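You operate a simulated robot arm through the tools that you are given. There is no shell and no other tool. Be economical: measure what you need, move in short steps, check, and stop when the job is done.

You run a simulated robot arm. Do the job below in one go: nothing can be reset, and whatever is moved stays where it is left.

TASK
Take the grey pipe out of the conduit run.
Fine: orange coupling back, both clips open, pipe on the bench top.

Only the result counts: the job must be done as asked and must still hold three seconds after the hand-in. Knocking over, shifting, dropping, spilling or breaking anything else fails it.

THE ROBOT
A 6-joint arm with a two-finger parallel gripper, fixed in place. Base frame: the origin is at the foot of the arm, x ahead of it, y to its left, z up; the work surface is at about z = 0.03. Lengths are in m, angles in rad, forces in N, time in s.
With the tool pointing down near the work surface it reaches from about 0.14 to 0.58 m from the base axis. Its first joint turns from -1.152 to 1.152 rad. Payload 2.1 kg.
The TCP is the grasp point between the finger pads, 0.03 m short of the fingertips. In the tool frame z runs along the fingers and y along their closing line. The gripper opens to 0.094 m. The fingers are 0.028 m wide and 0.01 m thick; the gripper's body (0.05 by 0.096 m) begins 0.055 m behind the TCP.
Orientation is told as [roll, pitch, yaw] about the base's x, y, z axes, in that order, counted from this pose: with the fingers straight down and closing along the base's y, the tool's x points along the base's -x, its y along +y and its z along -z.

THE INTERFACE
- The arm moves only by the tool step_arm. Its argument "targets" is a list that holds one entry, the list of rows, each a list of 7 numbers: the shift along the tool's x, y, z in units of 300 mm (1.0 is 300 mm), then the turn, a rotation vector about the tool's x, y, z in units of 120 degrees (1.0 is 120 degrees), then the closure, from 0 (fully open) to 1 (shut). In form: [[[x, y, z, wx, wy, wz, claw], ...]]. A call has 1 to 8 rows; each row is the pose to reach, as a shift and turn from the pose commanded when the call began, along the tool's axes at that moment. A call with a number of a shift or a turn outside -1 to 1 is refused whole. A row lasts 0.2 s, in which the tool goes at most 0.05 m and 0.15 rad; a call with a longer step from one row to the next is refused whole, and so is a gripper value outside its range. Where a pose cannot be reached the arm comes as near as it can. A force on the tool above 50 N (or 10 N above the force at the start of the call, whichever is more), or a blocked arm, ends the call early, and 0.2 s more pass. The fingers move at their own pace (about 0.072 m/s each) and stop on an object; they squeeze with about 35 N. The grip force told is the motor's: it shows also when the fingers shut on nothing. Time passes only in rows, and 0.2 s behind the last, so rows that repeat a pose let the fingers close. The reply holds the time, the measured pose of the TCP, the force on the tool along the base axes, the opening and the grip force, in the units named above and with some noise.
- Cameras (640 x 400 px; columns grow to the right, rows downward): "scene" is fixed at [0.0625, -0.3722, 0.5021]; the picture's right is [0.73, -0.68, 0.00], its down [-0.27, -0.29, -0.92] and it looks along [0.62, 0.68, -0.39] (base axes); focal length 367 px, centre (320, 200). "wrist" rides on the gripper at [-0.037, 0, -0.058] in the tool frame; the picture's right is [0.00, -1.00, 0.00], its down [0.97, 0.00, -0.24] and it looks along [0.24, 0.00, 0.97] (tool axes); focal length 218 px, centre (320, 200).
- grab_frame(camera): a new picture of that camera. The clock stands still meanwhile.
- point_at(camera, pixels): for up to 12 pixels [column, row] of the newest picture of that camera ("zoom" is the newest enlarged one), the place [x, y, z] in the base frame of the surface seen there, good to about 0.002 m. The clock stands still meanwhile.
- zoom(camera, box): a new picture of the part [left, top, right, bottom] of that camera's present view, enlarged. The clock stands still meanwhile.
- sign_off(): hands the job in; it is judged then, once.

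Keep the steps short. Do not move on a guess: measure, check each grasp and each placing, and mend mistakes. In all there are 80 turns and 54 pictures (those below and enlarged ones count). Leave the gripper open and the arm clear of the work at the hand-in unless told otherwise, and finish with a single line.

The tools are called after "Emit:" as name(argument=value, ...) on one line, values as JSON. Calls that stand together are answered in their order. step_arm: Moves the arm, as the interface text tells. Its arguments: {"type":"object","properties":{"targets":{"type":"array"}},"required":["targets"]} The other tools are called the same way: grab_frame (camera) takes a picture; point_at (camera, pixels) gives the place of the surface under pixels of a picture; zoom (camera, box) takes an enlarged picture of a part of a camera's view; sign_off () hands the job in.

At the start:

```text
clock: 0.0
ee_pos: [0.334, -0.0783, 0.3338]
tool_rot: [0.001, 0.0, 0.001]
force: [-0.5, -0.5, 0.5]
finger_gap: 0.0936
grip_force: 0.0
```

scene: 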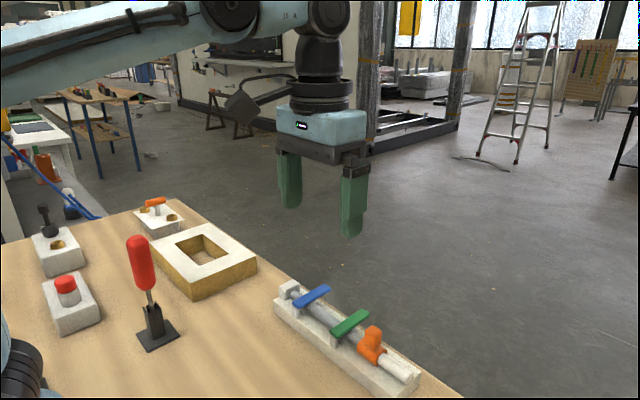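
wrist: 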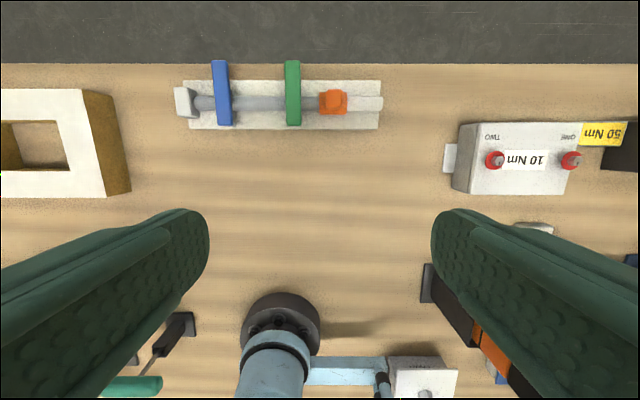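

I see the conduit run at the far edge: blue clip, green clip, orange coupling, pipe. I'll zoom in on both cameras to learn the layout.

Emit:
zoom(camera="scene", box=[260, 260, 440, 400])

Emit:
zoom(camera="wrist", box=[160, 40, 400, 150])

```text
2.86 times, centred on (350, 330) of scene
```

zoom: 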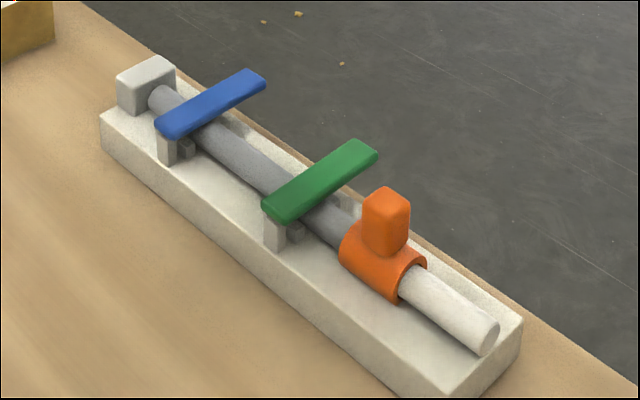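

```text
2.67 times, centred on (280, 95) of wrist
```

zoom: 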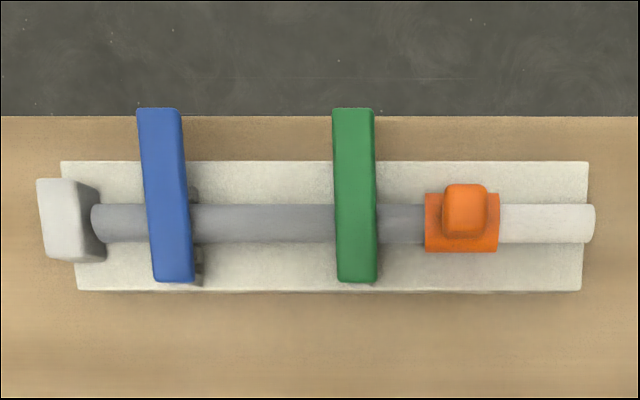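

The clip bars hinge at the near side (posts), with their free ends hanging over the far side. The coupling slides along y onto the white stub. I'll measure key points.

Emit:
point_at(camera="zoom", pixels=[[158, 112], [172, 278], [353, 112], [356, 278], [465, 208], [430, 225], [495, 240], [590, 222], [260, 222], [97, 222], [70, 200], [400, 275]])

Emit:
zoom(camera="scene", box=[270, 270, 350, 350])

```text
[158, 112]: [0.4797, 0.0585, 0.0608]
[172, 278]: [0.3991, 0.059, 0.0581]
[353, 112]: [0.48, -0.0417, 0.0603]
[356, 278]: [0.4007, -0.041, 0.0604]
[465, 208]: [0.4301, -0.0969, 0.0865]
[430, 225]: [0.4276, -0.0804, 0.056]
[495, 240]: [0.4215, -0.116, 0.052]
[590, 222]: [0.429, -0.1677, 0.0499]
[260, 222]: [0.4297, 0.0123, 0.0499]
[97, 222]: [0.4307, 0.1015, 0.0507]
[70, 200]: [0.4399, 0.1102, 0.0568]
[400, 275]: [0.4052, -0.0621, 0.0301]
```

```text
5.00 times, centred on (310, 310) of scene
```

zoom: 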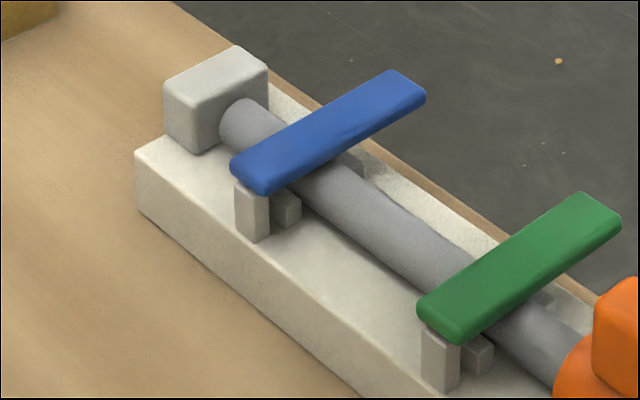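

Clip bars: y ≈ 0.058 and -0.041, top z 0.060, x 0.40–0.48. The knob is at (0.430, -0.097), top 0.087. I'll move above the knob with the gripper half closed, and check bench height.

Emit:
step_arm(targets=[[[-0.064, -0.012, 0.12, 0, 0, 0, 0.2], [-0.128, -0.025, 0.24, 0, 0, 0, 0.4], [-0.192, -0.037, 0.36, 0, 0, 0, 0.5], [-0.256, -0.05, 0.48, 0, 0, 0, 0.5], [-0.32, -0.062, 0.6, 0, 0, 0, 0.5], [-0.32, -0.062, 0.65, 0, 0, 0, 0.5]]])

Emit:
grab_frame(camera="wrist")

Emit:
grab_frame(camera="scene")

```text
clock: 1.4
ee_pos: [0.4301, -0.0967, 0.1374]
tool_rot: [0.001, 0.0, 0.002]
force: [0.1, -0.1, 0.4]
finger_gap: 0.0469
grip_force: 0.1
```

```text
48 pictures are left
```

wrist: 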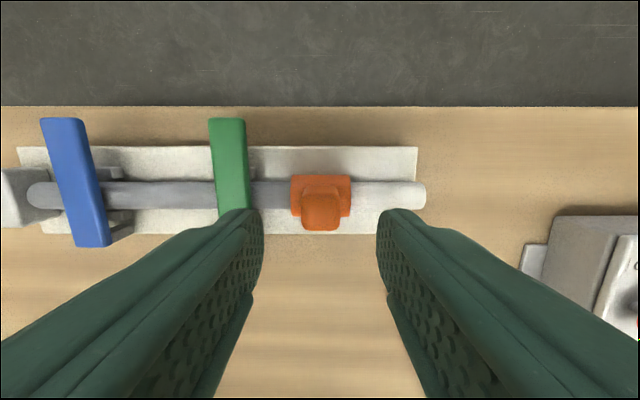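

```text
47 pictures are left
```

scene: 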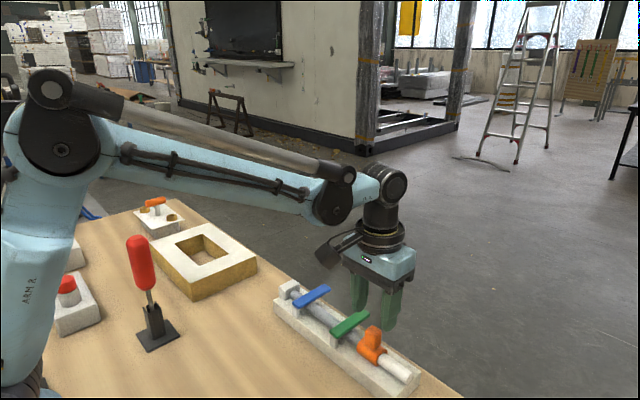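

Fingers straddle the knob. I'll lower 45 mm and close on it.

Emit:
step_arm(targets=[[[0, 0, 0.08, 0, 0, 0, 0.5], [0, 0, 0.15, 0, 0, 0, 0.5], [0, 0, 0.15, 0, 0, 0, 1], [0, 0, 0.15, 0, 0, 0, 1], [0, 0, 0.15, 0, 0, 0, 1]]])

Emit:
point_at(camera="wrist", pixels=[[320, 260], [320, 350], [470, 140], [480, 120], [405, 225], [293, 190], [348, 190]])

```text
clock: 2.6
ee_pos: [0.4299, -0.0965, 0.0936]
tool_rot: [0.0, 0.0, 0.002]
force: [-0.1, -4.3, -4.0]
finger_gap: 0.0217
grip_force: 45.4
```

```text
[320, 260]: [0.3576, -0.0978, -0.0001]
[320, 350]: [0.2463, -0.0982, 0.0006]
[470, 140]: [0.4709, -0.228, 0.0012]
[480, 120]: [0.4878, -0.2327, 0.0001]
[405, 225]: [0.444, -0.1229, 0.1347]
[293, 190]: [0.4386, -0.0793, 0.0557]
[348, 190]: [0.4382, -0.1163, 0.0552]
```

The knob is held (gap 21.7 mm). Bench is at z ≈ 0. Now slide the coupling 24 mm toward -y, in small rows.

Emit:
step_arm(targets=[[[0, -0.02, 0, 0, 0, 0, 1], [0, -0.04, 0, 0, 0, 0, 1], [0, -0.06, 0, 0, 0, 0, 1], [0, -0.08, 0, 0, 0, 0, 1]]])

Emit:
zoom(camera="scene", box=[300, 270, 440, 400])

```text
clock: 3.6
ee_pos: [0.4291, -0.1201, 0.094]
tool_rot: [-0.001, 0.001, 0.002]
force: [-5.7, 3.2, 12.0]
finger_gap: 0.0216
grip_force: 45.6
```

```text
3.08 times, centred on (370, 335) of scene
```

zoom: 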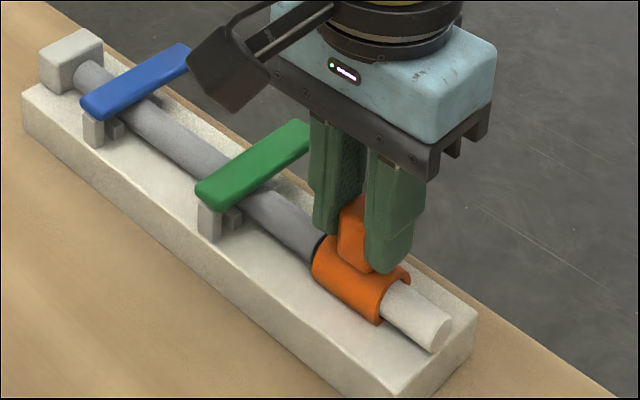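

The coupling slides; the dark joint ring is just appearing at its edge. Slide a further 18 mm.

Emit:
step_arm(targets=[[[0, -0.02, 0, 0, 0, 0, 1], [0, -0.04, 0, 0, 0, 0, 1], [0, -0.06, 0, 0, 0, 0, 1]]])

Emit:
zoom(camera="scene", box=[300, 270, 440, 400])

```text
clock: 4.4
ee_pos: [0.4304, -0.1379, 0.0941]
tool_rot: [0.002, 0.002, -0.001]
force: [-10.9, 3.1, 24.9]
finger_gap: 0.0214
grip_force: 45.1
```

```text
3.08 times, centred on (370, 335) of scene
```

zoom: 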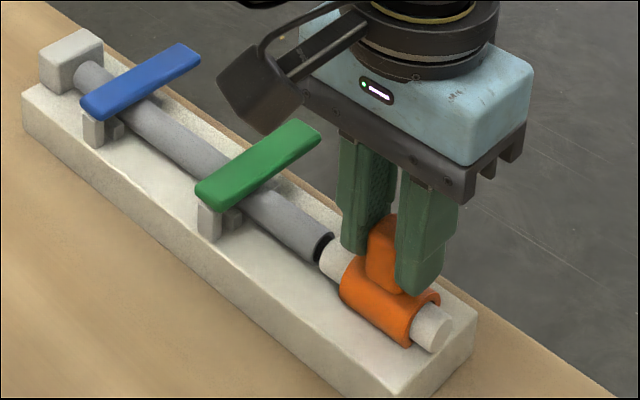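

The joint is uncovered: white shows between the grey end and coupling. I'll go 5 mm more, release and rise.

Emit:
step_arm(targets=[[[0, -0.017, 0, 0, 0, 0, 1], [0, -0.017, 0, 0, 0, 0, 0.6], [0, -0.017, 0, 0, 0, 0, 0.6], [0, -0.017, -0.1, 0, 0, 0, 0.6], [0, -0.017, -0.23, 0, 0, 0, 0.6]]])

Emit:
grab_frame(camera="wrist")

Emit:
zoom(camera="scene", box=[300, 270, 440, 400])

```text
clock: 5.6
ee_pos: [0.4307, -0.1429, 0.1638]
tool_rot: [-0.001, 0.0, 0.002]
force: [0.7, 0.1, 0.7]
finger_gap: 0.0376
grip_force: 0.0
```

```text
44 pictures are left
```

wrist: 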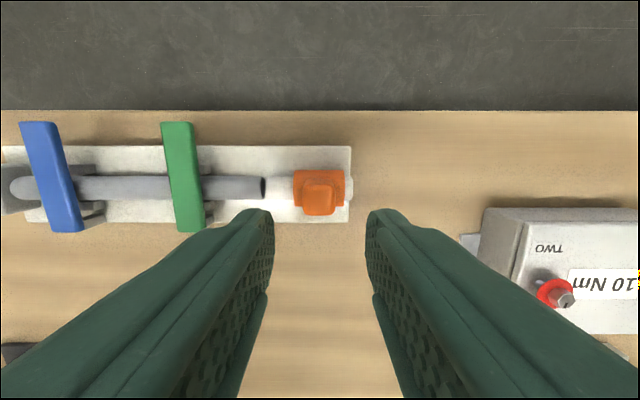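

```text
3.08 times, centred on (370, 335) of scene
```

zoom: 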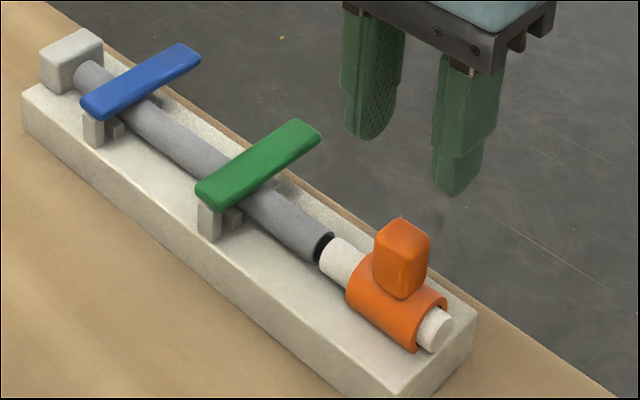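

Joint is fully uncovered and the coupling sits on the stub. Next the green clip: I'll hover over its free end at (0.470, -0.041).

Emit:
step_arm(targets=[[[-0.04, 0.1, 0, 0, 0, 0, 0.5], [-0.08, 0.22, 0.03, 0, 0, 0, 0.5], [-0.131, 0.34, 0.08, 0, 0, 0, 0.5], [-0.131, 0.34, 0.113, 0, 0, 0, 0.5]]])

Emit:
grab_frame(camera="wrist")

Emit:
zoom(camera="scene", box=[280, 260, 420, 380])

```text
clock: 6.6
ee_pos: [0.4686, -0.0407, 0.1305]
tool_rot: [0.002, 0.001, -0.001]
force: [-0.4, -0.5, 0.3]
finger_gap: 0.047
grip_force: 0.2
```

```text
42 pictures are left
```

wrist: 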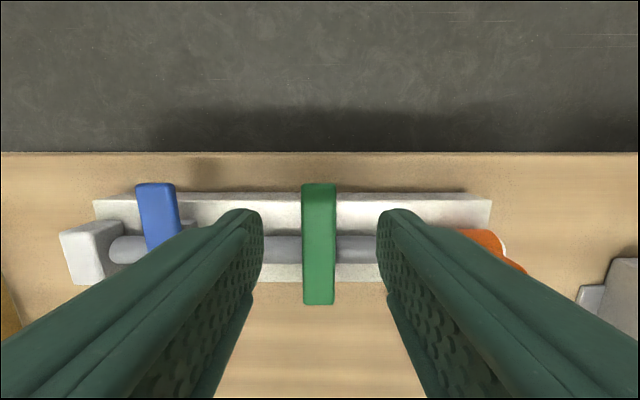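

```text
3.33 times, centred on (350, 320) of scene
```

zoom: 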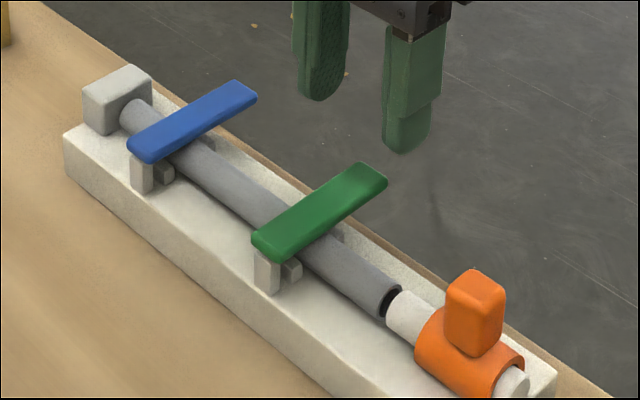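

Fingers straddle the green bar. Lower 61 mm (tips at z ≈ 0.04, above the plate at 0.03) and close on the bar.

Emit:
step_arm(targets=[[[0, 0, 0.1, 0, 0, 0, 0.5], [0, 0, 0.205, 0, 0, 0, 0.5], [0, 0, 0.205, 0, 0, 0, 1], [0, 0, 0.205, 0, 0, 0, 1], [0, 0, 0.205, 0, 0, 0, 1]]])

Emit:
zoom(camera="scene", box=[280, 260, 420, 380])

```text
clock: 7.8
ee_pos: [0.4694, -0.0407, 0.0668]
tool_rot: [0.002, 0.0, 0.001]
force: [-2.0, 8.3, -5.5]
finger_gap: 0.0219
grip_force: 44.9
```

```text
3.33 times, centred on (350, 320) of scene
```

zoom: 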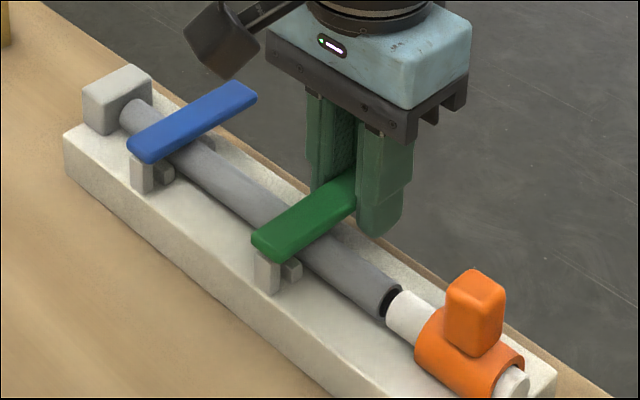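

The bar is gripped. Now swing it up about the hinge near (0.403, 0.055), first 0.56 rad.

Emit:
step_arm(targets=[[[0.0077, 0, -0.0303, 0, -0.0669, 0, 1], [0.0197, 0, -0.059, 0, -0.1337, 0, 1], [0.0353, 0, -0.0863, 0, -0.2006, 0, 1], [0.055, 0, -0.111, 0, -0.2674, 0, 1]]])

Emit:
zoom(camera="scene", box=[280, 240, 420, 380])

```text
clock: 8.8
ee_pos: [0.4521, -0.0399, 0.1021]
tool_rot: [0.003, -0.561, 0.001]
force: [-10.8, 16.6, 15.1]
finger_gap: 0.0217
grip_force: 45.1
```

```text
2.86 times, centred on (350, 310) of scene
```

zoom: 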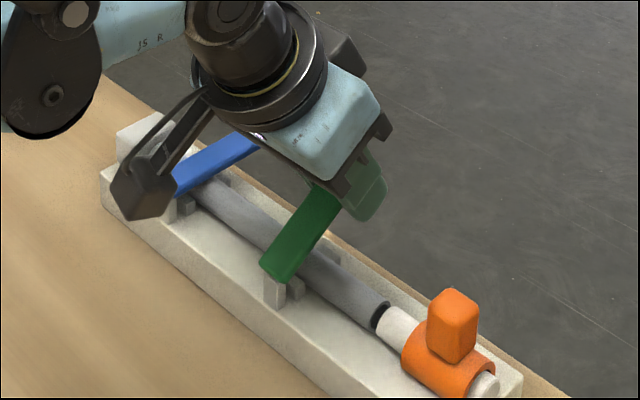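

The bar follows. A box on a bracket of the gripper shows at zoom (150,190); I'll check where it is before tilting more.

Emit:
point_at(camera="zoom", pixels=[[150, 195], [140, 212], [115, 190], [165, 210], [300, 240], [275, 270]])

```text
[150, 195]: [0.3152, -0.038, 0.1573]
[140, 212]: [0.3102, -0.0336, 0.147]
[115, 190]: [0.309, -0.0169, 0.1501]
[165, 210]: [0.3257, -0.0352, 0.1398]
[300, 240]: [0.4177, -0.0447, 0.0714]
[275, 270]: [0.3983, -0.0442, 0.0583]
```

Box lowest point ~z 0.14; another 0.56 rad takes it to about z 0.08, still clear. In the tool frame the same swing repeats.

Emit:
step_arm(targets=[[[0.0077, 0, -0.0303, 0, -0.0669, 0, 1], [0.0197, 0, -0.059, 0, -0.1337, 0, 1], [0.0353, 0, -0.0863, 0, -0.2006, 0, 1], [0.055, 0, -0.111, 0, -0.2674, 0, 1]]])

Emit:
grab_frame(camera="scene")

```text
clock: 9.8
ee_pos: [0.4206, -0.0399, 0.1197]
tool_rot: [0.001, -1.121, 0.004]
force: [0.1, 29.4, 1.8]
finger_gap: 0.0217
grip_force: 44.8
```

```text
38 pictures are left
```

scene: 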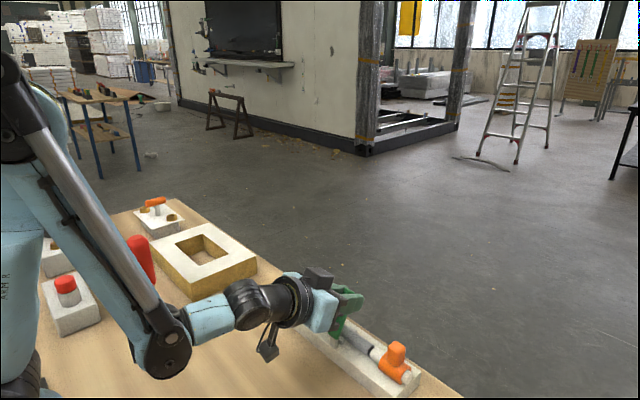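

Bar is at ~64°. Let me check the elbow's and forearm's clearance before going on, plus a closer look.

Emit:
point_at(camera="scene", pixels=[[165, 375], [205, 330], [265, 355], [142, 270], [243, 320], [340, 310], [160, 345]])

Emit:
zoom(camera="scene", box=[220, 250, 400, 370])

```text
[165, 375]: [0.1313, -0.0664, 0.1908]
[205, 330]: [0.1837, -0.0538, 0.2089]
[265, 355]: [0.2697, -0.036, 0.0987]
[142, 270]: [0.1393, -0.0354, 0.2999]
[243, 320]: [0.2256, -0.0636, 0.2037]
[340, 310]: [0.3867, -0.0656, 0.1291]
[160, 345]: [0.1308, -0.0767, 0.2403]
```

```text
3.33 times, centred on (310, 310) of scene
```

zoom: 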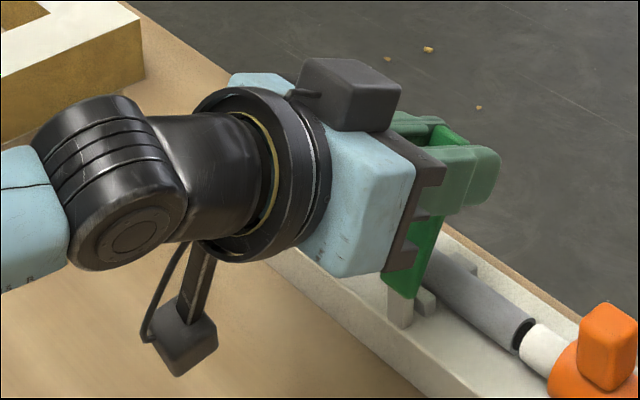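

All clear by a wide margin. Swing another 0.42 rad with ~1 mm of +y relief.

Emit:
step_arm(targets=[[[0.0077, 0.002, -0.0303, 0, -0.0669, 0, 1], [0.0197, 0.003, -0.059, 0, -0.1337, 0, 1], [0.0353, 0.004, -0.0863, 0, -0.2006, 0, 1]]])

Emit:
zoom(camera="scene", box=[220, 250, 400, 370])

```text
clock: 10.2
ee_pos: [0.4161, -0.0395, 0.1383]
tool_rot: [-0.004, -1.232, 0.018]
force: [-3.5, -2.1, -1.5]
finger_gap: 0.0215
grip_force: 45.0
out of reach, approached as far as the arm can: row 1, 2
stopped in row 2: the force on the tool passed its limit (the readings are from after the stop); the commanded pose is now the measured one
```

```text
3.33 times, centred on (310, 310) of scene
```

zoom: 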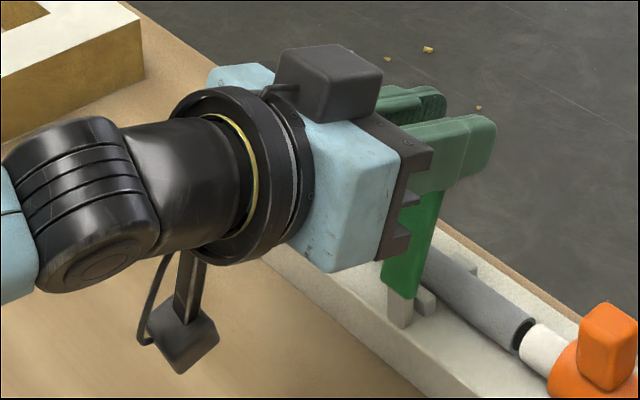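

The arm reached its limit at about 70–75°. I'll open the fingers in place and see whether the bar stays.

Emit:
step_arm(targets=[[[0, 0, 0, 0, 0, 0, 0.5], [0, 0, 0, 0, 0, 0, 0.5]]])

Emit:
zoom(camera="scene", box=[220, 250, 400, 370])

```text
clock: 10.8
ee_pos: [0.417, -0.0404, 0.1377]
tool_rot: [-0.006, -1.232, 0.021]
force: [0.5, 0.8, 0.3]
finger_gap: 0.0469
grip_force: 0.1
```

```text
3.33 times, centred on (310, 310) of scene
```

zoom: 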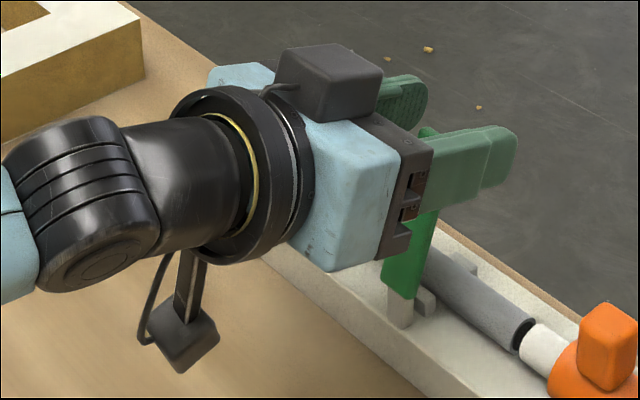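

It stays put. Rise straight up 70 mm so the fingers leave over its top.

Emit:
step_arm(targets=[[[-0.11, 0, -0.039, 0, 0, 0, 0.5], [-0.22, 0, -0.077, 0, 0, 0, 0.5], [-0.28, 0, -0.098, 0, 0, 0, 0.5]]])

Emit:
zoom(camera="scene", box=[240, 210, 420, 370])

```text
clock: 11.7
ee_pos: [0.4151, -0.0407, 0.2286]
tool_rot: [-0.007, -1.233, 0.021]
force: [-0.2, -0.1, -0.2]
finger_gap: 0.0467
grip_force: 0.2
```

```text
2.50 times, centred on (330, 290) of scene
```

zoom: 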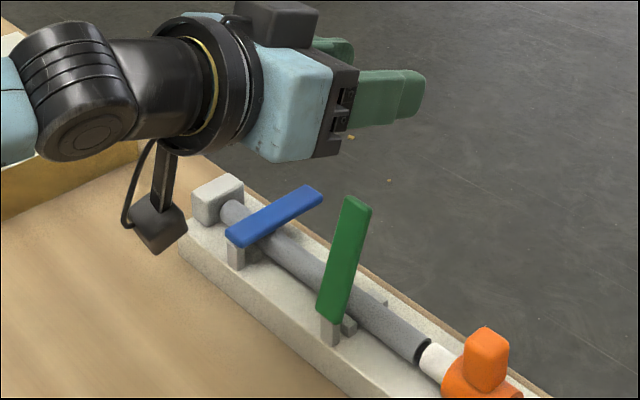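

The green bar stands up by itself. Measure its angle.

Emit:
point_at(camera="zoom", pixels=[[355, 202], [350, 225], [335, 290], [328, 310], [328, 325]])

Emit:
step_arm(targets=[[[-0.02, 0, -0.02, 0, 0.07, 0, 0.7], [-0.04, 0, -0.04, 0, 0.14, 0, 0.9], [-0.06, 0, -0.06, 0, 0.21, 0, 1], [-0.08, 0, -0.06, 0, 0.28, 0, 1], [-0.08, 0, -0.06, 0, 0.35, 0, 1], [-0.08, 0, -0.06, 0, 0.42, 0, 1], [-0.08, 0, -0.06, 0, 0.49, 0, 1], [-0.08, 0, -0.06, 0, 0.56, 0, 1]]])

```text
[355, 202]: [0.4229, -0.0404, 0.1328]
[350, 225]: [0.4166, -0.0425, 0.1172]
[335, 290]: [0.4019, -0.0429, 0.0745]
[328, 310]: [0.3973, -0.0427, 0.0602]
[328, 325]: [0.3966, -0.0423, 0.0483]
```

```text
clock: 13.4
ee_pos: [0.4078, -0.039, 0.2554]
tool_rot: [-0.002, -0.056, 0.014]
force: [0.9, 0.7, 0.5]
finger_gap: 0.0
grip_force: 33.0
```

Bar angle ≈ 70°. I'll push it past vertical from the far side with closed fingers: first over to x 0.465 and down to z 0.14 (tips 0.11).

Emit:
step_arm(targets=[[[-0.1, -0.003, 0, 0, 0.027, 0, 1], [-0.19, -0.006, 0, 0, 0.027, 0, 1], [-0.19, -0.006, 0.14, 0, 0.027, 0, 1], [-0.19, -0.006, 0.28, 0, 0.027, 0, 1], [-0.19, -0.006, 0.39, 0, 0.027, 0, 1]]])

Emit:
zoom(camera="scene", box=[260, 240, 420, 370])

```text
clock: 14.7
ee_pos: [0.4701, -0.0399, 0.1426]
tool_rot: [0.0, -0.001, 0.014]
force: [0.3, -0.6, -1.0]
finger_gap: 0.0002
grip_force: 32.9
```

```text
3.08 times, centred on (340, 305) of scene
```

zoom: 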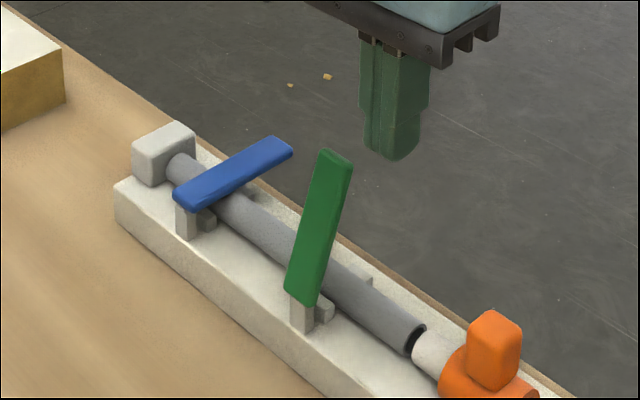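

Fingers are on the far side. Push toward the base by 65 mm in small rows.

Emit:
step_arm(targets=[[[0.06, 0, 0, 0, 0, 0, 1], [0.1, 0, 0, 0, 0, 0, 1], [0.13, 0, 0, 0, 0, 0, 1], [0.16, 0, 0, 0, 0, 0, 1], [0.19, 0, 0, 0, 0, 0, 1], [0.217, 0, 0, 0, 0, 0, 1]]])

Emit:
zoom(camera="scene", box=[260, 240, 420, 370])

```text
clock: 16.1
ee_pos: [0.4074, -0.0416, 0.1431]
tool_rot: [-0.002, -0.009, 0.014]
force: [14.7, -0.2, 0.8]
finger_gap: 0.0
grip_force: 33.3
```

```text
3.08 times, centred on (340, 305) of scene
```

zoom: 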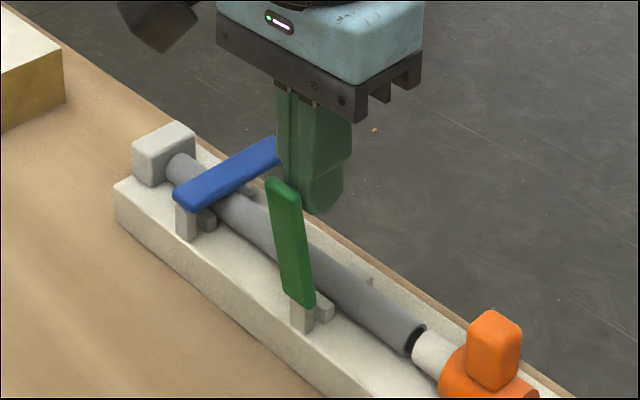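

Emit:
point_at(camera="zoom", pixels=[[273, 190], [285, 240], [297, 290], [300, 315]])

```text
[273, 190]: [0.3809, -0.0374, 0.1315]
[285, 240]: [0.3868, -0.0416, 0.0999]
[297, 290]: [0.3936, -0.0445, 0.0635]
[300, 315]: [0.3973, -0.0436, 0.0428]
```

Bar is now ~100°, past vertical. Back off and go above the blue clip's free end (0.470, 0.058).

Emit:
step_arm(targets=[[[-0.1, 0, 0, 0, 0, 0, 1], [-0.205, 0, 0, 0, 0, 0.007, 0.8], [-0.205, 0.11, 0, 0, 0, 0.007, 0.5], [-0.205, 0.22, 0.02, 0, 0, 0.007, 0.5], [-0.205, 0.332, 0.04, 0, 0, 0.007, 0.5]]])

Emit:
grab_frame(camera="wrist")

Emit:
zoom(camera="scene", box=[260, 240, 420, 370])

```text
clock: 17.2
ee_pos: [0.4657, 0.0578, 0.1307]
tool_rot: [-0.001, 0.001, -0.002]
force: [0.8, -0.5, -0.5]
finger_gap: 0.0469
grip_force: 0.1
```

```text
31 pictures are left
```

wrist: 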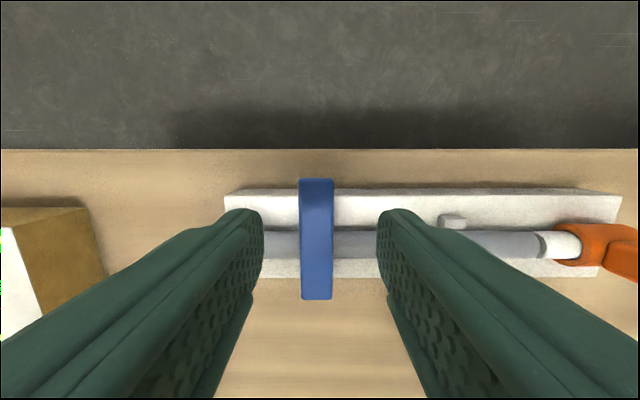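

```text
3.08 times, centred on (340, 305) of scene
```

zoom: 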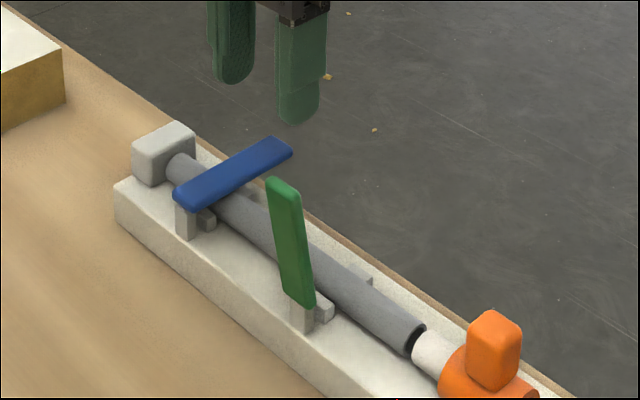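

Green stays open. Before swinging blue, measure the red lever and wood frame near the arm's lower path, and lower onto the blue bar and close.

Emit:
step_arm(targets=[[[-0.013, 0, 0.1, 0, 0, 0, 0.5], [-0.013, 0, 0.212, 0, 0, 0, 0.5], [-0.013, 0, 0.212, 0, 0, 0, 1], [-0.013, 0, 0.212, 0, 0, 0, 1], [-0.013, 0, 0.212, 0, 0, 0, 1]]])

Emit:
grab_frame(camera="scene")

Emit:
point_at(camera="scene", pixels=[[140, 250], [150, 290], [158, 330], [178, 335], [195, 298], [255, 270], [203, 278]])

```text
clock: 18.4
ee_pos: [0.4699, 0.0598, 0.0668]
tool_rot: [0.004, -0.003, 0.005]
force: [2.5, 22.9, -3.9]
finger_gap: 0.0219
grip_force: 45.2
```

```text
29 pictures are left
```

scene: 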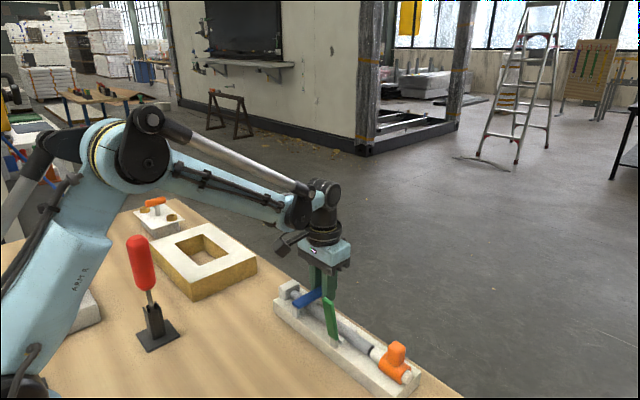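

```text
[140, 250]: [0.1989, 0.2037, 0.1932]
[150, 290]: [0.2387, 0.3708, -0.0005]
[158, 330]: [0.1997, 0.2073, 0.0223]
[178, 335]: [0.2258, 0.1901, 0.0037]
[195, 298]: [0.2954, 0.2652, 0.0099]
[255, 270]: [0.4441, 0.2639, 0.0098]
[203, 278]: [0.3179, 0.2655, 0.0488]
```

Red lever is at y ≈ 0.20, well clear. Blue is gripped; swing 0.56 rad with ~1 mm +y relief.

Emit:
step_arm(targets=[[[0.0077, 0.004, -0.0303, 0, -0.0669, 0, 1], [0.0197, 0.004, -0.059, 0, -0.1337, 0, 1], [0.0353, 0.004, -0.0863, 0, -0.2006, 0, 1], [0.055, 0.004, -0.111, 0, -0.2674, 0, 1]]])

```text
clock: 19.4
ee_pos: [0.4536, 0.0603, 0.1005]
tool_rot: [0.001, -0.561, -0.001]
force: [-0.2, 15.7, 8.6]
finger_gap: 0.022
grip_force: 45.2
```

Low forces. Repeat the same swing.

Emit:
step_arm(targets=[[[0.0077, 0, -0.0303, 0, -0.0669, 0, 1], [0.0197, 0, -0.059, 0, -0.1337, 0, 1], [0.0353, 0, -0.0863, 0, -0.2006, 0, 1], [0.055, 0, -0.111, 0, -0.2674, 0, 1]]])

Emit:
zoom(camera="scene", box=[200, 230, 400, 370])

```text
clock: 20.4
ee_pos: [0.4208, 0.0599, 0.1193]
tool_rot: [0.0, -1.126, 0.003]
force: [-1.4, 17.8, 10.2]
finger_gap: 0.0215
grip_force: 44.8
```

```text
2.86 times, centred on (300, 300) of scene
```

zoom: 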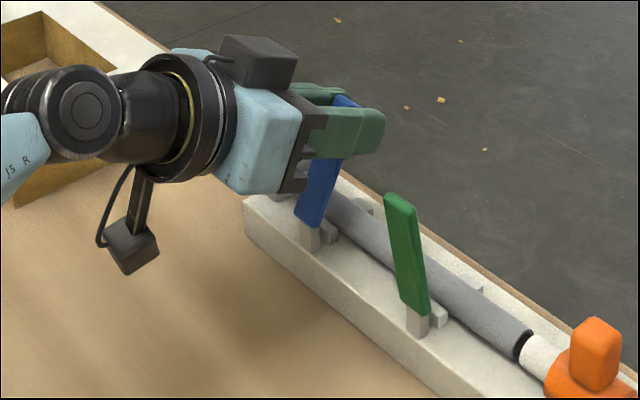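

Blue is up at ~64°. Open, let fingers part, and rise straight up 95 mm.

Emit:
step_arm(targets=[[[0, 0, 0, 0, 0, 0, 0.5], [0, 0, 0, 0, 0, 0, 0.5], [-0.07, 0, -0.033, 0, 0, 0, 0.5], [-0.18, 0, -0.086, 0, 0, 0, 0.5], [-0.285, 0, -0.136, 0, 0, 0, 0.5]]])

Emit:
zoom(camera="scene", box=[200, 200, 400, 370])

```text
clock: 21.6
ee_pos: [0.4213, 0.0598, 0.2142]
tool_rot: [-0.004, -1.122, 0.005]
force: [-0.1, -0.7, 0.1]
finger_gap: 0.0468
grip_force: 0.0
```

```text
2.35 times, centred on (300, 285) of scene
```

zoom: 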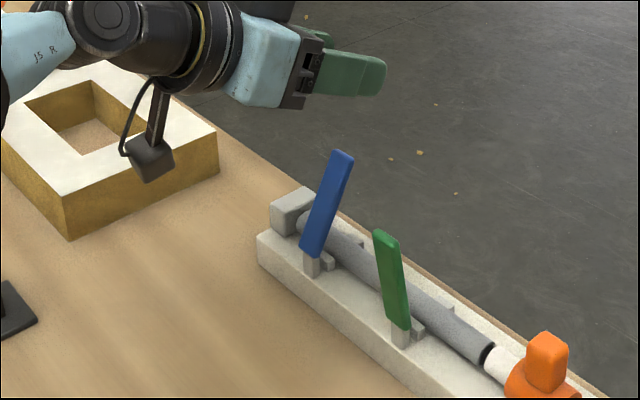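

Blue stands. Turn the tool back to vertical (raising a little), closing the fingers.

Emit:
step_arm(targets=[[[-0.03, 0, -0.02, 0, 0.067, 0, 0.7], [-0.06, 0, -0.04, 0, 0.134, 0, 0.9], [-0.1, 0, -0.05, 0, 0.201, 0, 1], [-0.12, 0, -0.05, 0, 0.268, 0, 1], [-0.12, 0, -0.05, 0, 0.335, 0, 1], [-0.12, 0, -0.05, 0, 0.402, 0, 1], [-0.12, 0, -0.05, 0, 0.469, 0, 1], [-0.12, 0, -0.05, 0, 0.536, 0, 1]]])

```text
clock: 23.4
ee_pos: [0.4245, 0.0594, 0.2536]
tool_rot: [-0.003, 0.003, 0.001]
force: [1.0, -0.3, 0.0]
finger_gap: 0.0001
grip_force: 32.7
```

Same push as for green: over to the far side, down, then toward the base to x ≈ 0.407.

Emit:
step_arm(targets=[[[-0.145, 0, 0, 0, 0, 0, 1], [-0.145, 0, 0.14, 0, 0, 0, 1], [-0.145, 0, 0.28, 0, 0, 0, 1], [-0.145, 0, 0.37, 0, 0, 0, 1], [-0.08, 0, 0.37, 0, 0, 0, 1], [-0.03, 0, 0.37, 0, 0, 0, 1], [0.015, 0, 0.37, 0, 0, 0, 1], [0.06, 0, 0.37, 0, 0, 0, 1]]])

Emit:
zoom(camera="scene", box=[240, 230, 420, 370])

```text
clock: 25.2
ee_pos: [0.4083, 0.0603, 0.1405]
tool_rot: [-0.003, -0.004, -0.001]
force: [11.8, 0.2, 1.6]
finger_gap: 0.0002
grip_force: 33.4
```

```text
2.86 times, centred on (330, 300) of scene
```

zoom: 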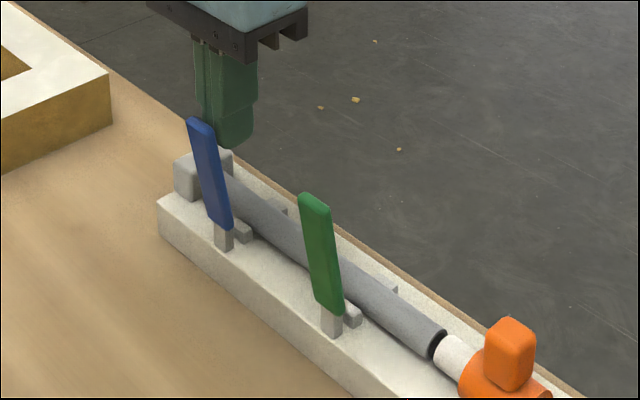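

Both clips are past vertical. Back off, rise and centre over the pipe at y ≈ 0.003, beginning to yaw the gripper.

Emit:
step_arm(targets=[[[-0.07, 0, 0, 0, 0, 0, 1], [-0.1, 0, -0.1, 0, 0, 0, 1], [-0.1, 0, -0.22, 0, 0, 0, 0.8], [-0.09, -0.1, -0.22, 0, 0, 0.067, 0.6], [-0.075, -0.19, -0.22, 0, 0, 0.134, 0.6], [-0.075, -0.19, -0.22, 0, 0, 0.201, 0.6], [-0.075, -0.19, -0.22, 0, 0, 0.268, 0.6], [-0.075, -0.19, -0.22, 0, 0, 0.335, 0.6]]])

Emit:
step_arm(targets=[[[0, 0, 0, 0, 0, 0.067, 0.6], [0, 0, 0, 0, 0, 0.134, 0.6], [0, 0, 0, 0, 0, 0.201, 0.6], [0, 0, 0, 0, 0, 0.268, 0.6], [0, 0, 0, 0, 0, 0.335, 0.6], [0, 0, 0, 0, 0, 0.415, 0.6]]])

Emit:
grab_frame(camera="wrist")

Emit:
grab_frame(camera="scene")

```text
clock: 27.1
ee_pos: [0.4277, 0.0028, 0.2085]
tool_rot: [-0.003, -0.002, -0.704]
force: [-0.3, 0.0, -0.4]
finger_gap: 0.0378
grip_force: 0.1
```

```text
refused: row 6 steps farther than a row can; nothing moved
```

```text
25 pictures are left
```

wrist: 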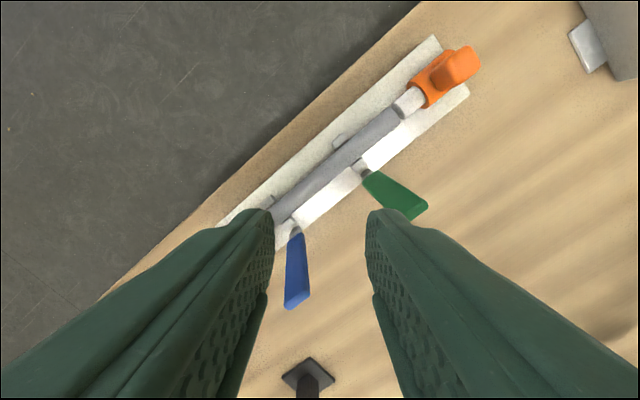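

```text
24 pictures are left
```

scene: 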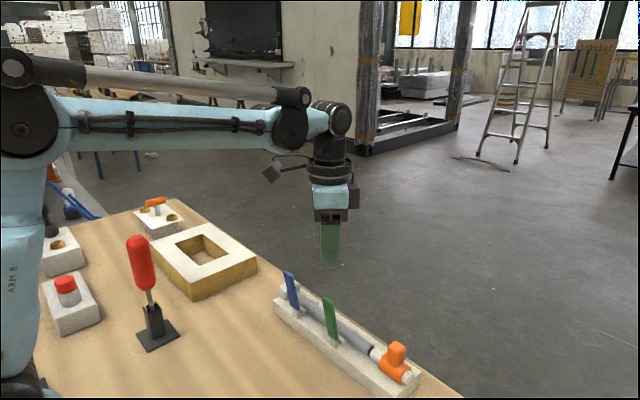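

Yaw is at -0.704. Turn the remaining 0.867 rad in smaller rows.

Emit:
step_arm(targets=[[[0, 0, 0, 0, 0, 0.067, 0.6], [0, 0, 0, 0, 0, 0.134, 0.6], [0, 0, 0, 0, 0, 0.201, 0.6], [0, 0, 0, 0, 0, 0.268, 0.6], [0, 0, 0, 0, 0, 0.335, 0.6], [0, 0, 0, 0, 0, 0.4, 0.6], [0, 0, 0, 0, 0, 0.414, 0.6]]])

Emit:
grab_frame(camera="wrist")

```text
clock: 28.6
ee_pos: [0.4289, 0.0024, 0.2075]
tool_rot: [-0.001, -0.004, -1.57]
force: [-0.1, 0.1, 0.2]
finger_gap: 0.0379
grip_force: 0.0
```

```text
23 pictures are left
```

wrist: 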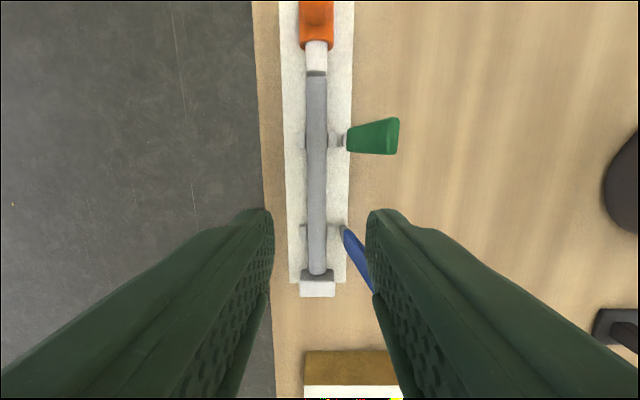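

Aligned with the pipe. Measure pipe ends, centreline and cradles before descending.

Emit:
point_at(camera="wrist", pixels=[[316, 78], [316, 180], [317, 265], [304, 180], [329, 180], [300, 140], [336, 141], [305, 233], [331, 233], [377, 150], [395, 150], [317, 73]])

```text
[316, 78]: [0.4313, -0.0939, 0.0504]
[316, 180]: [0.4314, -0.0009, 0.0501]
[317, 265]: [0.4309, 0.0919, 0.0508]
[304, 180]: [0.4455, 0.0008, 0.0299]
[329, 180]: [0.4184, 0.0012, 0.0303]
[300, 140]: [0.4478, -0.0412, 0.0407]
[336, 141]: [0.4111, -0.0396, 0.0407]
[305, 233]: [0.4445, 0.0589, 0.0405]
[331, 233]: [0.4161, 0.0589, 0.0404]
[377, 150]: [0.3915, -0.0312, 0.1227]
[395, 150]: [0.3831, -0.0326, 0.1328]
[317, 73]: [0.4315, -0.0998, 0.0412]
```

Pipe axis at x 0.431, centre y ≈ 0.002, z 0.040. Descend to TCP z ≈ 0.064 (tips 0.034), open.

Emit:
step_arm(targets=[[[0, 0.006, 0.12, 0, 0, 0, 0.6], [0, 0.006, 0.22, 0, 0, 0, 0.6], [0, 0.006, 0.31, 0, 0, 0, 0.6], [0, 0.006, 0.38, 0, 0, 0, 0.6], [0, 0.006, 0.44, 0, 0, 0, 0.6], [0, 0.006, 0.478, 0, 0, 0, 0.6]]])

Emit:
zoom(camera="scene", box=[240, 230, 420, 370])

```text
clock: 30.1
ee_pos: [0.4308, 0.0023, 0.065]
tool_rot: [0.0, -0.001, -1.57]
force: [-0.2, 0.1, -0.3]
finger_gap: 0.0375
grip_force: 0.0
```

```text
2.86 times, centred on (330, 300) of scene
```

zoom: 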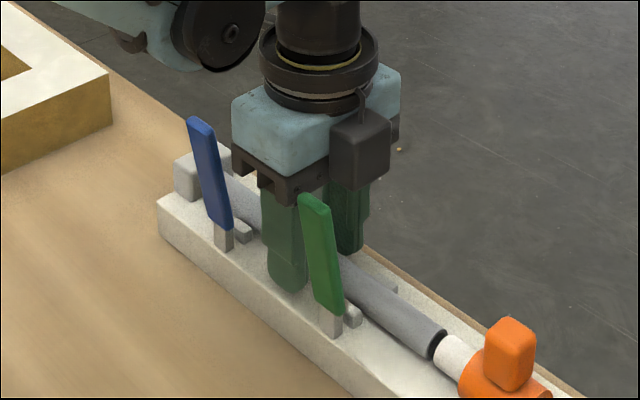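

Fingers straddle the pipe with no contact. Lower 1 mm, close, then lift 6 mm to test.

Emit:
step_arm(targets=[[[0, 0, 0.004, 0, 0, 0, 0.6], [0, 0, 0.004, 0, 0, 0, 1], [0, 0, 0.004, 0, 0, 0, 1], [0, 0, 0.004, 0, 0, 0, 1], [0, 0, -0.008, 0, 0, 0, 1], [0, 0, -0.02, 0, 0, 0, 1]]])

Emit:
zoom(camera="scene", box=[240, 230, 420, 370])

```text
clock: 31.4
ee_pos: [0.4309, 0.0032, 0.0713]
tool_rot: [-0.001, 0.0, -1.57]
force: [-0.3, 0.6, -0.6]
finger_gap: 0.0181
grip_force: 35.3
```

```text
2.86 times, centred on (330, 300) of scene
```

zoom: 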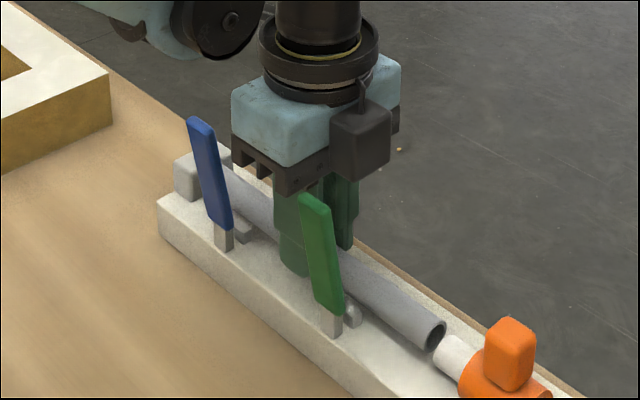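

The pipe lifts freely (gap 18 mm). Lift straight up 165 mm.

Emit:
step_arm(targets=[[[0, 0, -0.06, 0, 0, 0, 1], [0, 0, -0.13, 0, 0, 0, 1], [0, 0, -0.22, 0, 0, 0, 1], [0, 0, -0.31, 0, 0, 0, 1], [0, 0, -0.4, 0, 0, 0, 1], [0, 0, -0.49, 0, 0, 0, 1], [0, 0, -0.55, 0, 0, 0, 1]]])

Emit:
grab_frame(camera="scene")

Emit:
grab_frame(camera="wrist")

```text
clock: 33.0
ee_pos: [0.4309, 0.0034, 0.2351]
tool_rot: [0.001, -0.002, -1.57]
force: [-0.2, 0.4, -0.9]
finger_gap: 0.0179
grip_force: 35.1
```

```text
20 pictures are left
```

scene: 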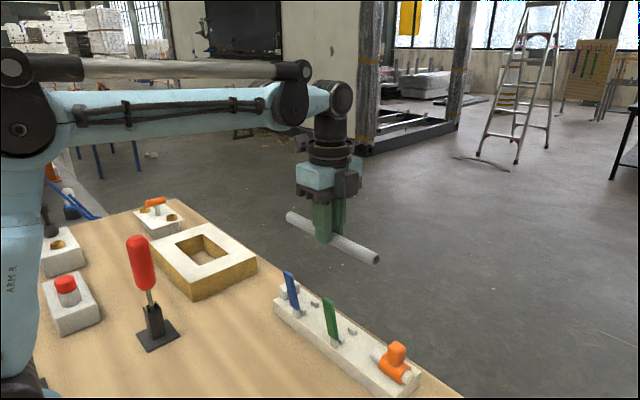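

```text
19 pictures are left
```

wrist: 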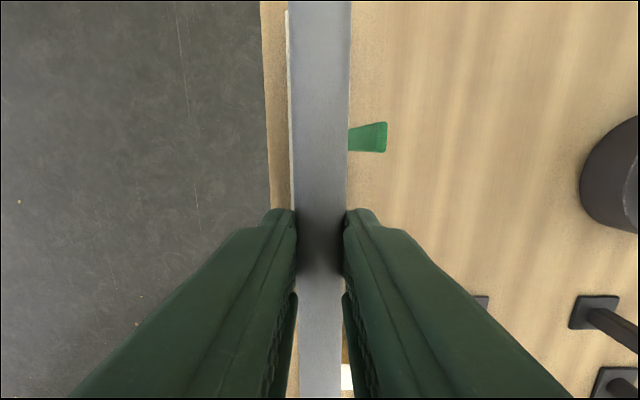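

Pipe is out, level in the grip. Check the dark object at wrist (610,180) and bench surface around x ≈ 0.31 for the set-down.

Emit:
point_at(camera="wrist", pixels=[[585, 180], [625, 150], [570, 310], [475, 300], [460, 30], [460, 180], [440, 250], [505, 180]])

Emit:
point_at(camera="scene", pixels=[[180, 335], [240, 300], [290, 370], [240, 350], [330, 390], [285, 335]])

```text
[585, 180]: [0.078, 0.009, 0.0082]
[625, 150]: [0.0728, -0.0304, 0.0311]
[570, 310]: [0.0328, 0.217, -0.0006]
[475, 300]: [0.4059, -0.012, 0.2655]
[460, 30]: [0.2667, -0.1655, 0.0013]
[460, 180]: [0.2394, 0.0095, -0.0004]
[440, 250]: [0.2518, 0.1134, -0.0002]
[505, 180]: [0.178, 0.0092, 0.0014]
```

```text
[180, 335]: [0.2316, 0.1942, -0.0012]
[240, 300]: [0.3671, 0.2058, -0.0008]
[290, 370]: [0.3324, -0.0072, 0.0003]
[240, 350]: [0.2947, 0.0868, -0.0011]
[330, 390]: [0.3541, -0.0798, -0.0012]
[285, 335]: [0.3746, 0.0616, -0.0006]
```

Clear bench at x 0.24–0.37. Carry the pipe back to x = 0.30 at height.

Emit:
step_arm(targets=[[[0, -0.08, 0, 0, 0, 0, 1], [0, -0.17, 0, 0, 0, 0, 1], [0, -0.27, 0, 0, 0, 0, 1], [0, -0.37, 0, 0, 0, 0, 1], [0, -0.437, 0, 0, 0, 0, 1], [0, -0.437, 0.05, 0, 0, 0, 1], [0, -0.437, 0.13, 0, 0, 0, 1]]])

Emit:
grab_frame(camera="scene")

```text
clock: 34.6
ee_pos: [0.299, 0.002, 0.1972]
tool_rot: [0.001, -0.003, -1.568]
force: [-0.8, -0.2, -1.2]
finger_gap: 0.0184
grip_force: 34.5
```

```text
18 pictures are left
```

scene: 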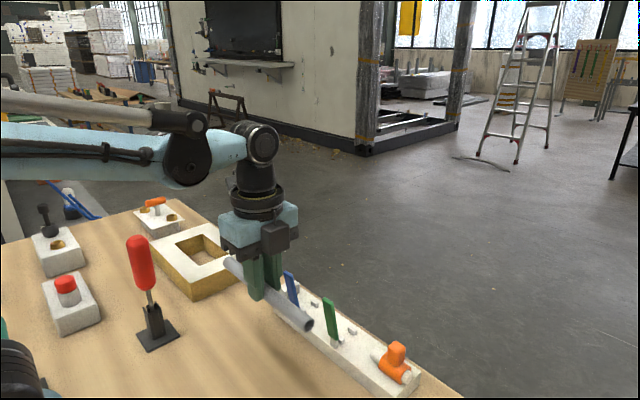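

Pipe is over clear bench. Descend to TCP z ≈ 0.045 (pipe bottom ≈ 0.011).

Emit:
step_arm(targets=[[[0, 0, 0.1, 0, 0, 0, 1], [0, 0, 0.2, 0, 0, 0, 1], [0, 0, 0.3, 0, 0, 0, 1], [0, 0, 0.39, 0, 0, 0, 1], [0, 0, 0.46, 0, 0, 0, 1], [0, 0, 0.507, 0, 0, 0, 1]]])

Emit:
zoom(camera="scene", box=[180, 250, 400, 390])

```text
clock: 36.0
ee_pos: [0.3, 0.0014, 0.0445]
tool_rot: [0.0, -0.002, -1.57]
force: [0.0, -0.4, -0.4]
finger_gap: 0.0183
grip_force: 35.0
```

```text
2.86 times, centred on (290, 320) of scene
```

zoom: 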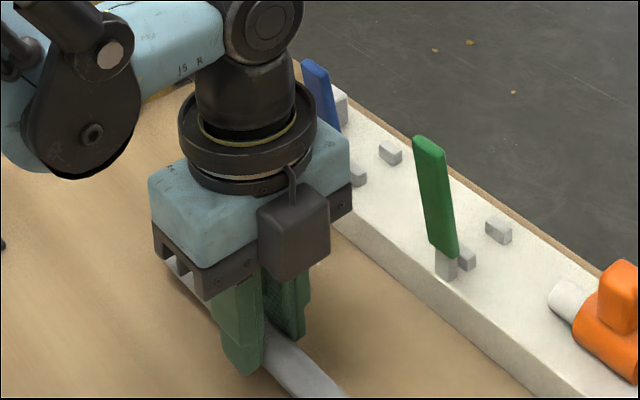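

Lower the last ~11 mm gently, watching the force for contact.

Emit:
step_arm(targets=[[[0, 0, 0.015, 0, 0, 0, 1], [0, 0, 0.025, 0, 0, 0, 1], [0, 0, 0.031, 0, 0, 0, 1], [0, 0, 0.035, 0, 0, 0, 1], [0, 0, 0.037, 0, 0, 0, 1]]])

```text
clock: 37.2
ee_pos: [0.3, 0.0026, 0.0323]
tool_rot: [0.001, -0.002, -1.569]
force: [0.4, -0.4, -0.7]
finger_gap: 0.0179
grip_force: 35.3
```

No contact yet; lower another 1.5 mm in half-millimetre rows.

Emit:
step_arm(targets=[[[0, 0, 0.0017, 0, 0, 0, 1], [0, 0, 0.0034, 0, 0, 0, 1], [0, 0, 0.005, 0, 0, 0, 1]]])

Emit:
zoom(camera="scene", box=[220, 320, 340, 395])

```text
clock: 38.0
ee_pos: [0.2993, 0.0017, 0.0336]
tool_rot: [0.001, -0.001, -1.568]
force: [-0.3, 0.9, 28.2]
finger_gap: 0.0181
grip_force: 34.7
```

```text
5.33 times, centred on (280, 358) of scene
```

zoom: 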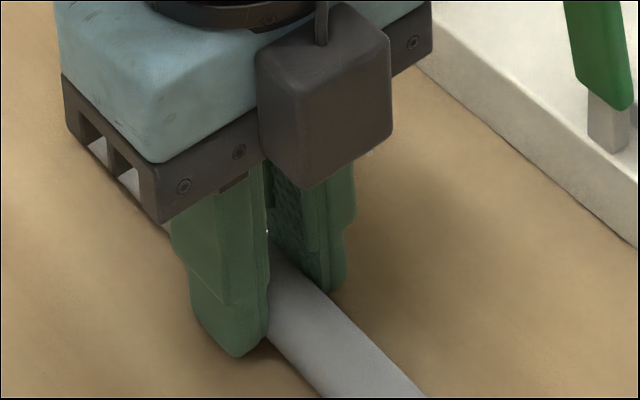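

Contact (28 N). Ease up ~0.8 mm, then open the fingers gradually in place.

Emit:
step_arm(targets=[[[0, 0, -0.0028, 0, 0, 0, 1], [0, 0, -0.0028, 0, 0, 0, 0.79], [0, 0, -0.0028, 0, 0, 0, 0.76], [0, 0, -0.0028, 0, 0, 0, 0.7], [0, 0, -0.0028, 0, 0, 0, 0.6], [0, 0, -0.0028, 0, 0, 0, 0.6]]])

Emit:
grab_frame(camera="wrist")

```text
clock: 39.5
ee_pos: [0.2983, 0.0019, 0.0321]
tool_rot: [0.0, -0.001, -1.57]
force: [0.4, 0.8, 0.1]
finger_gap: 0.0379
grip_force: 0.0
```

```text
15 pictures are left
```

wrist: 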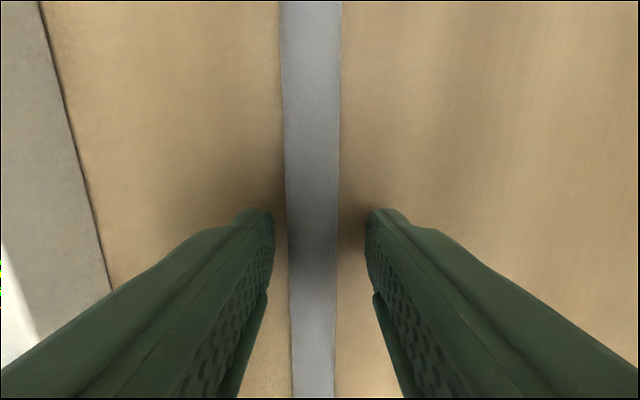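

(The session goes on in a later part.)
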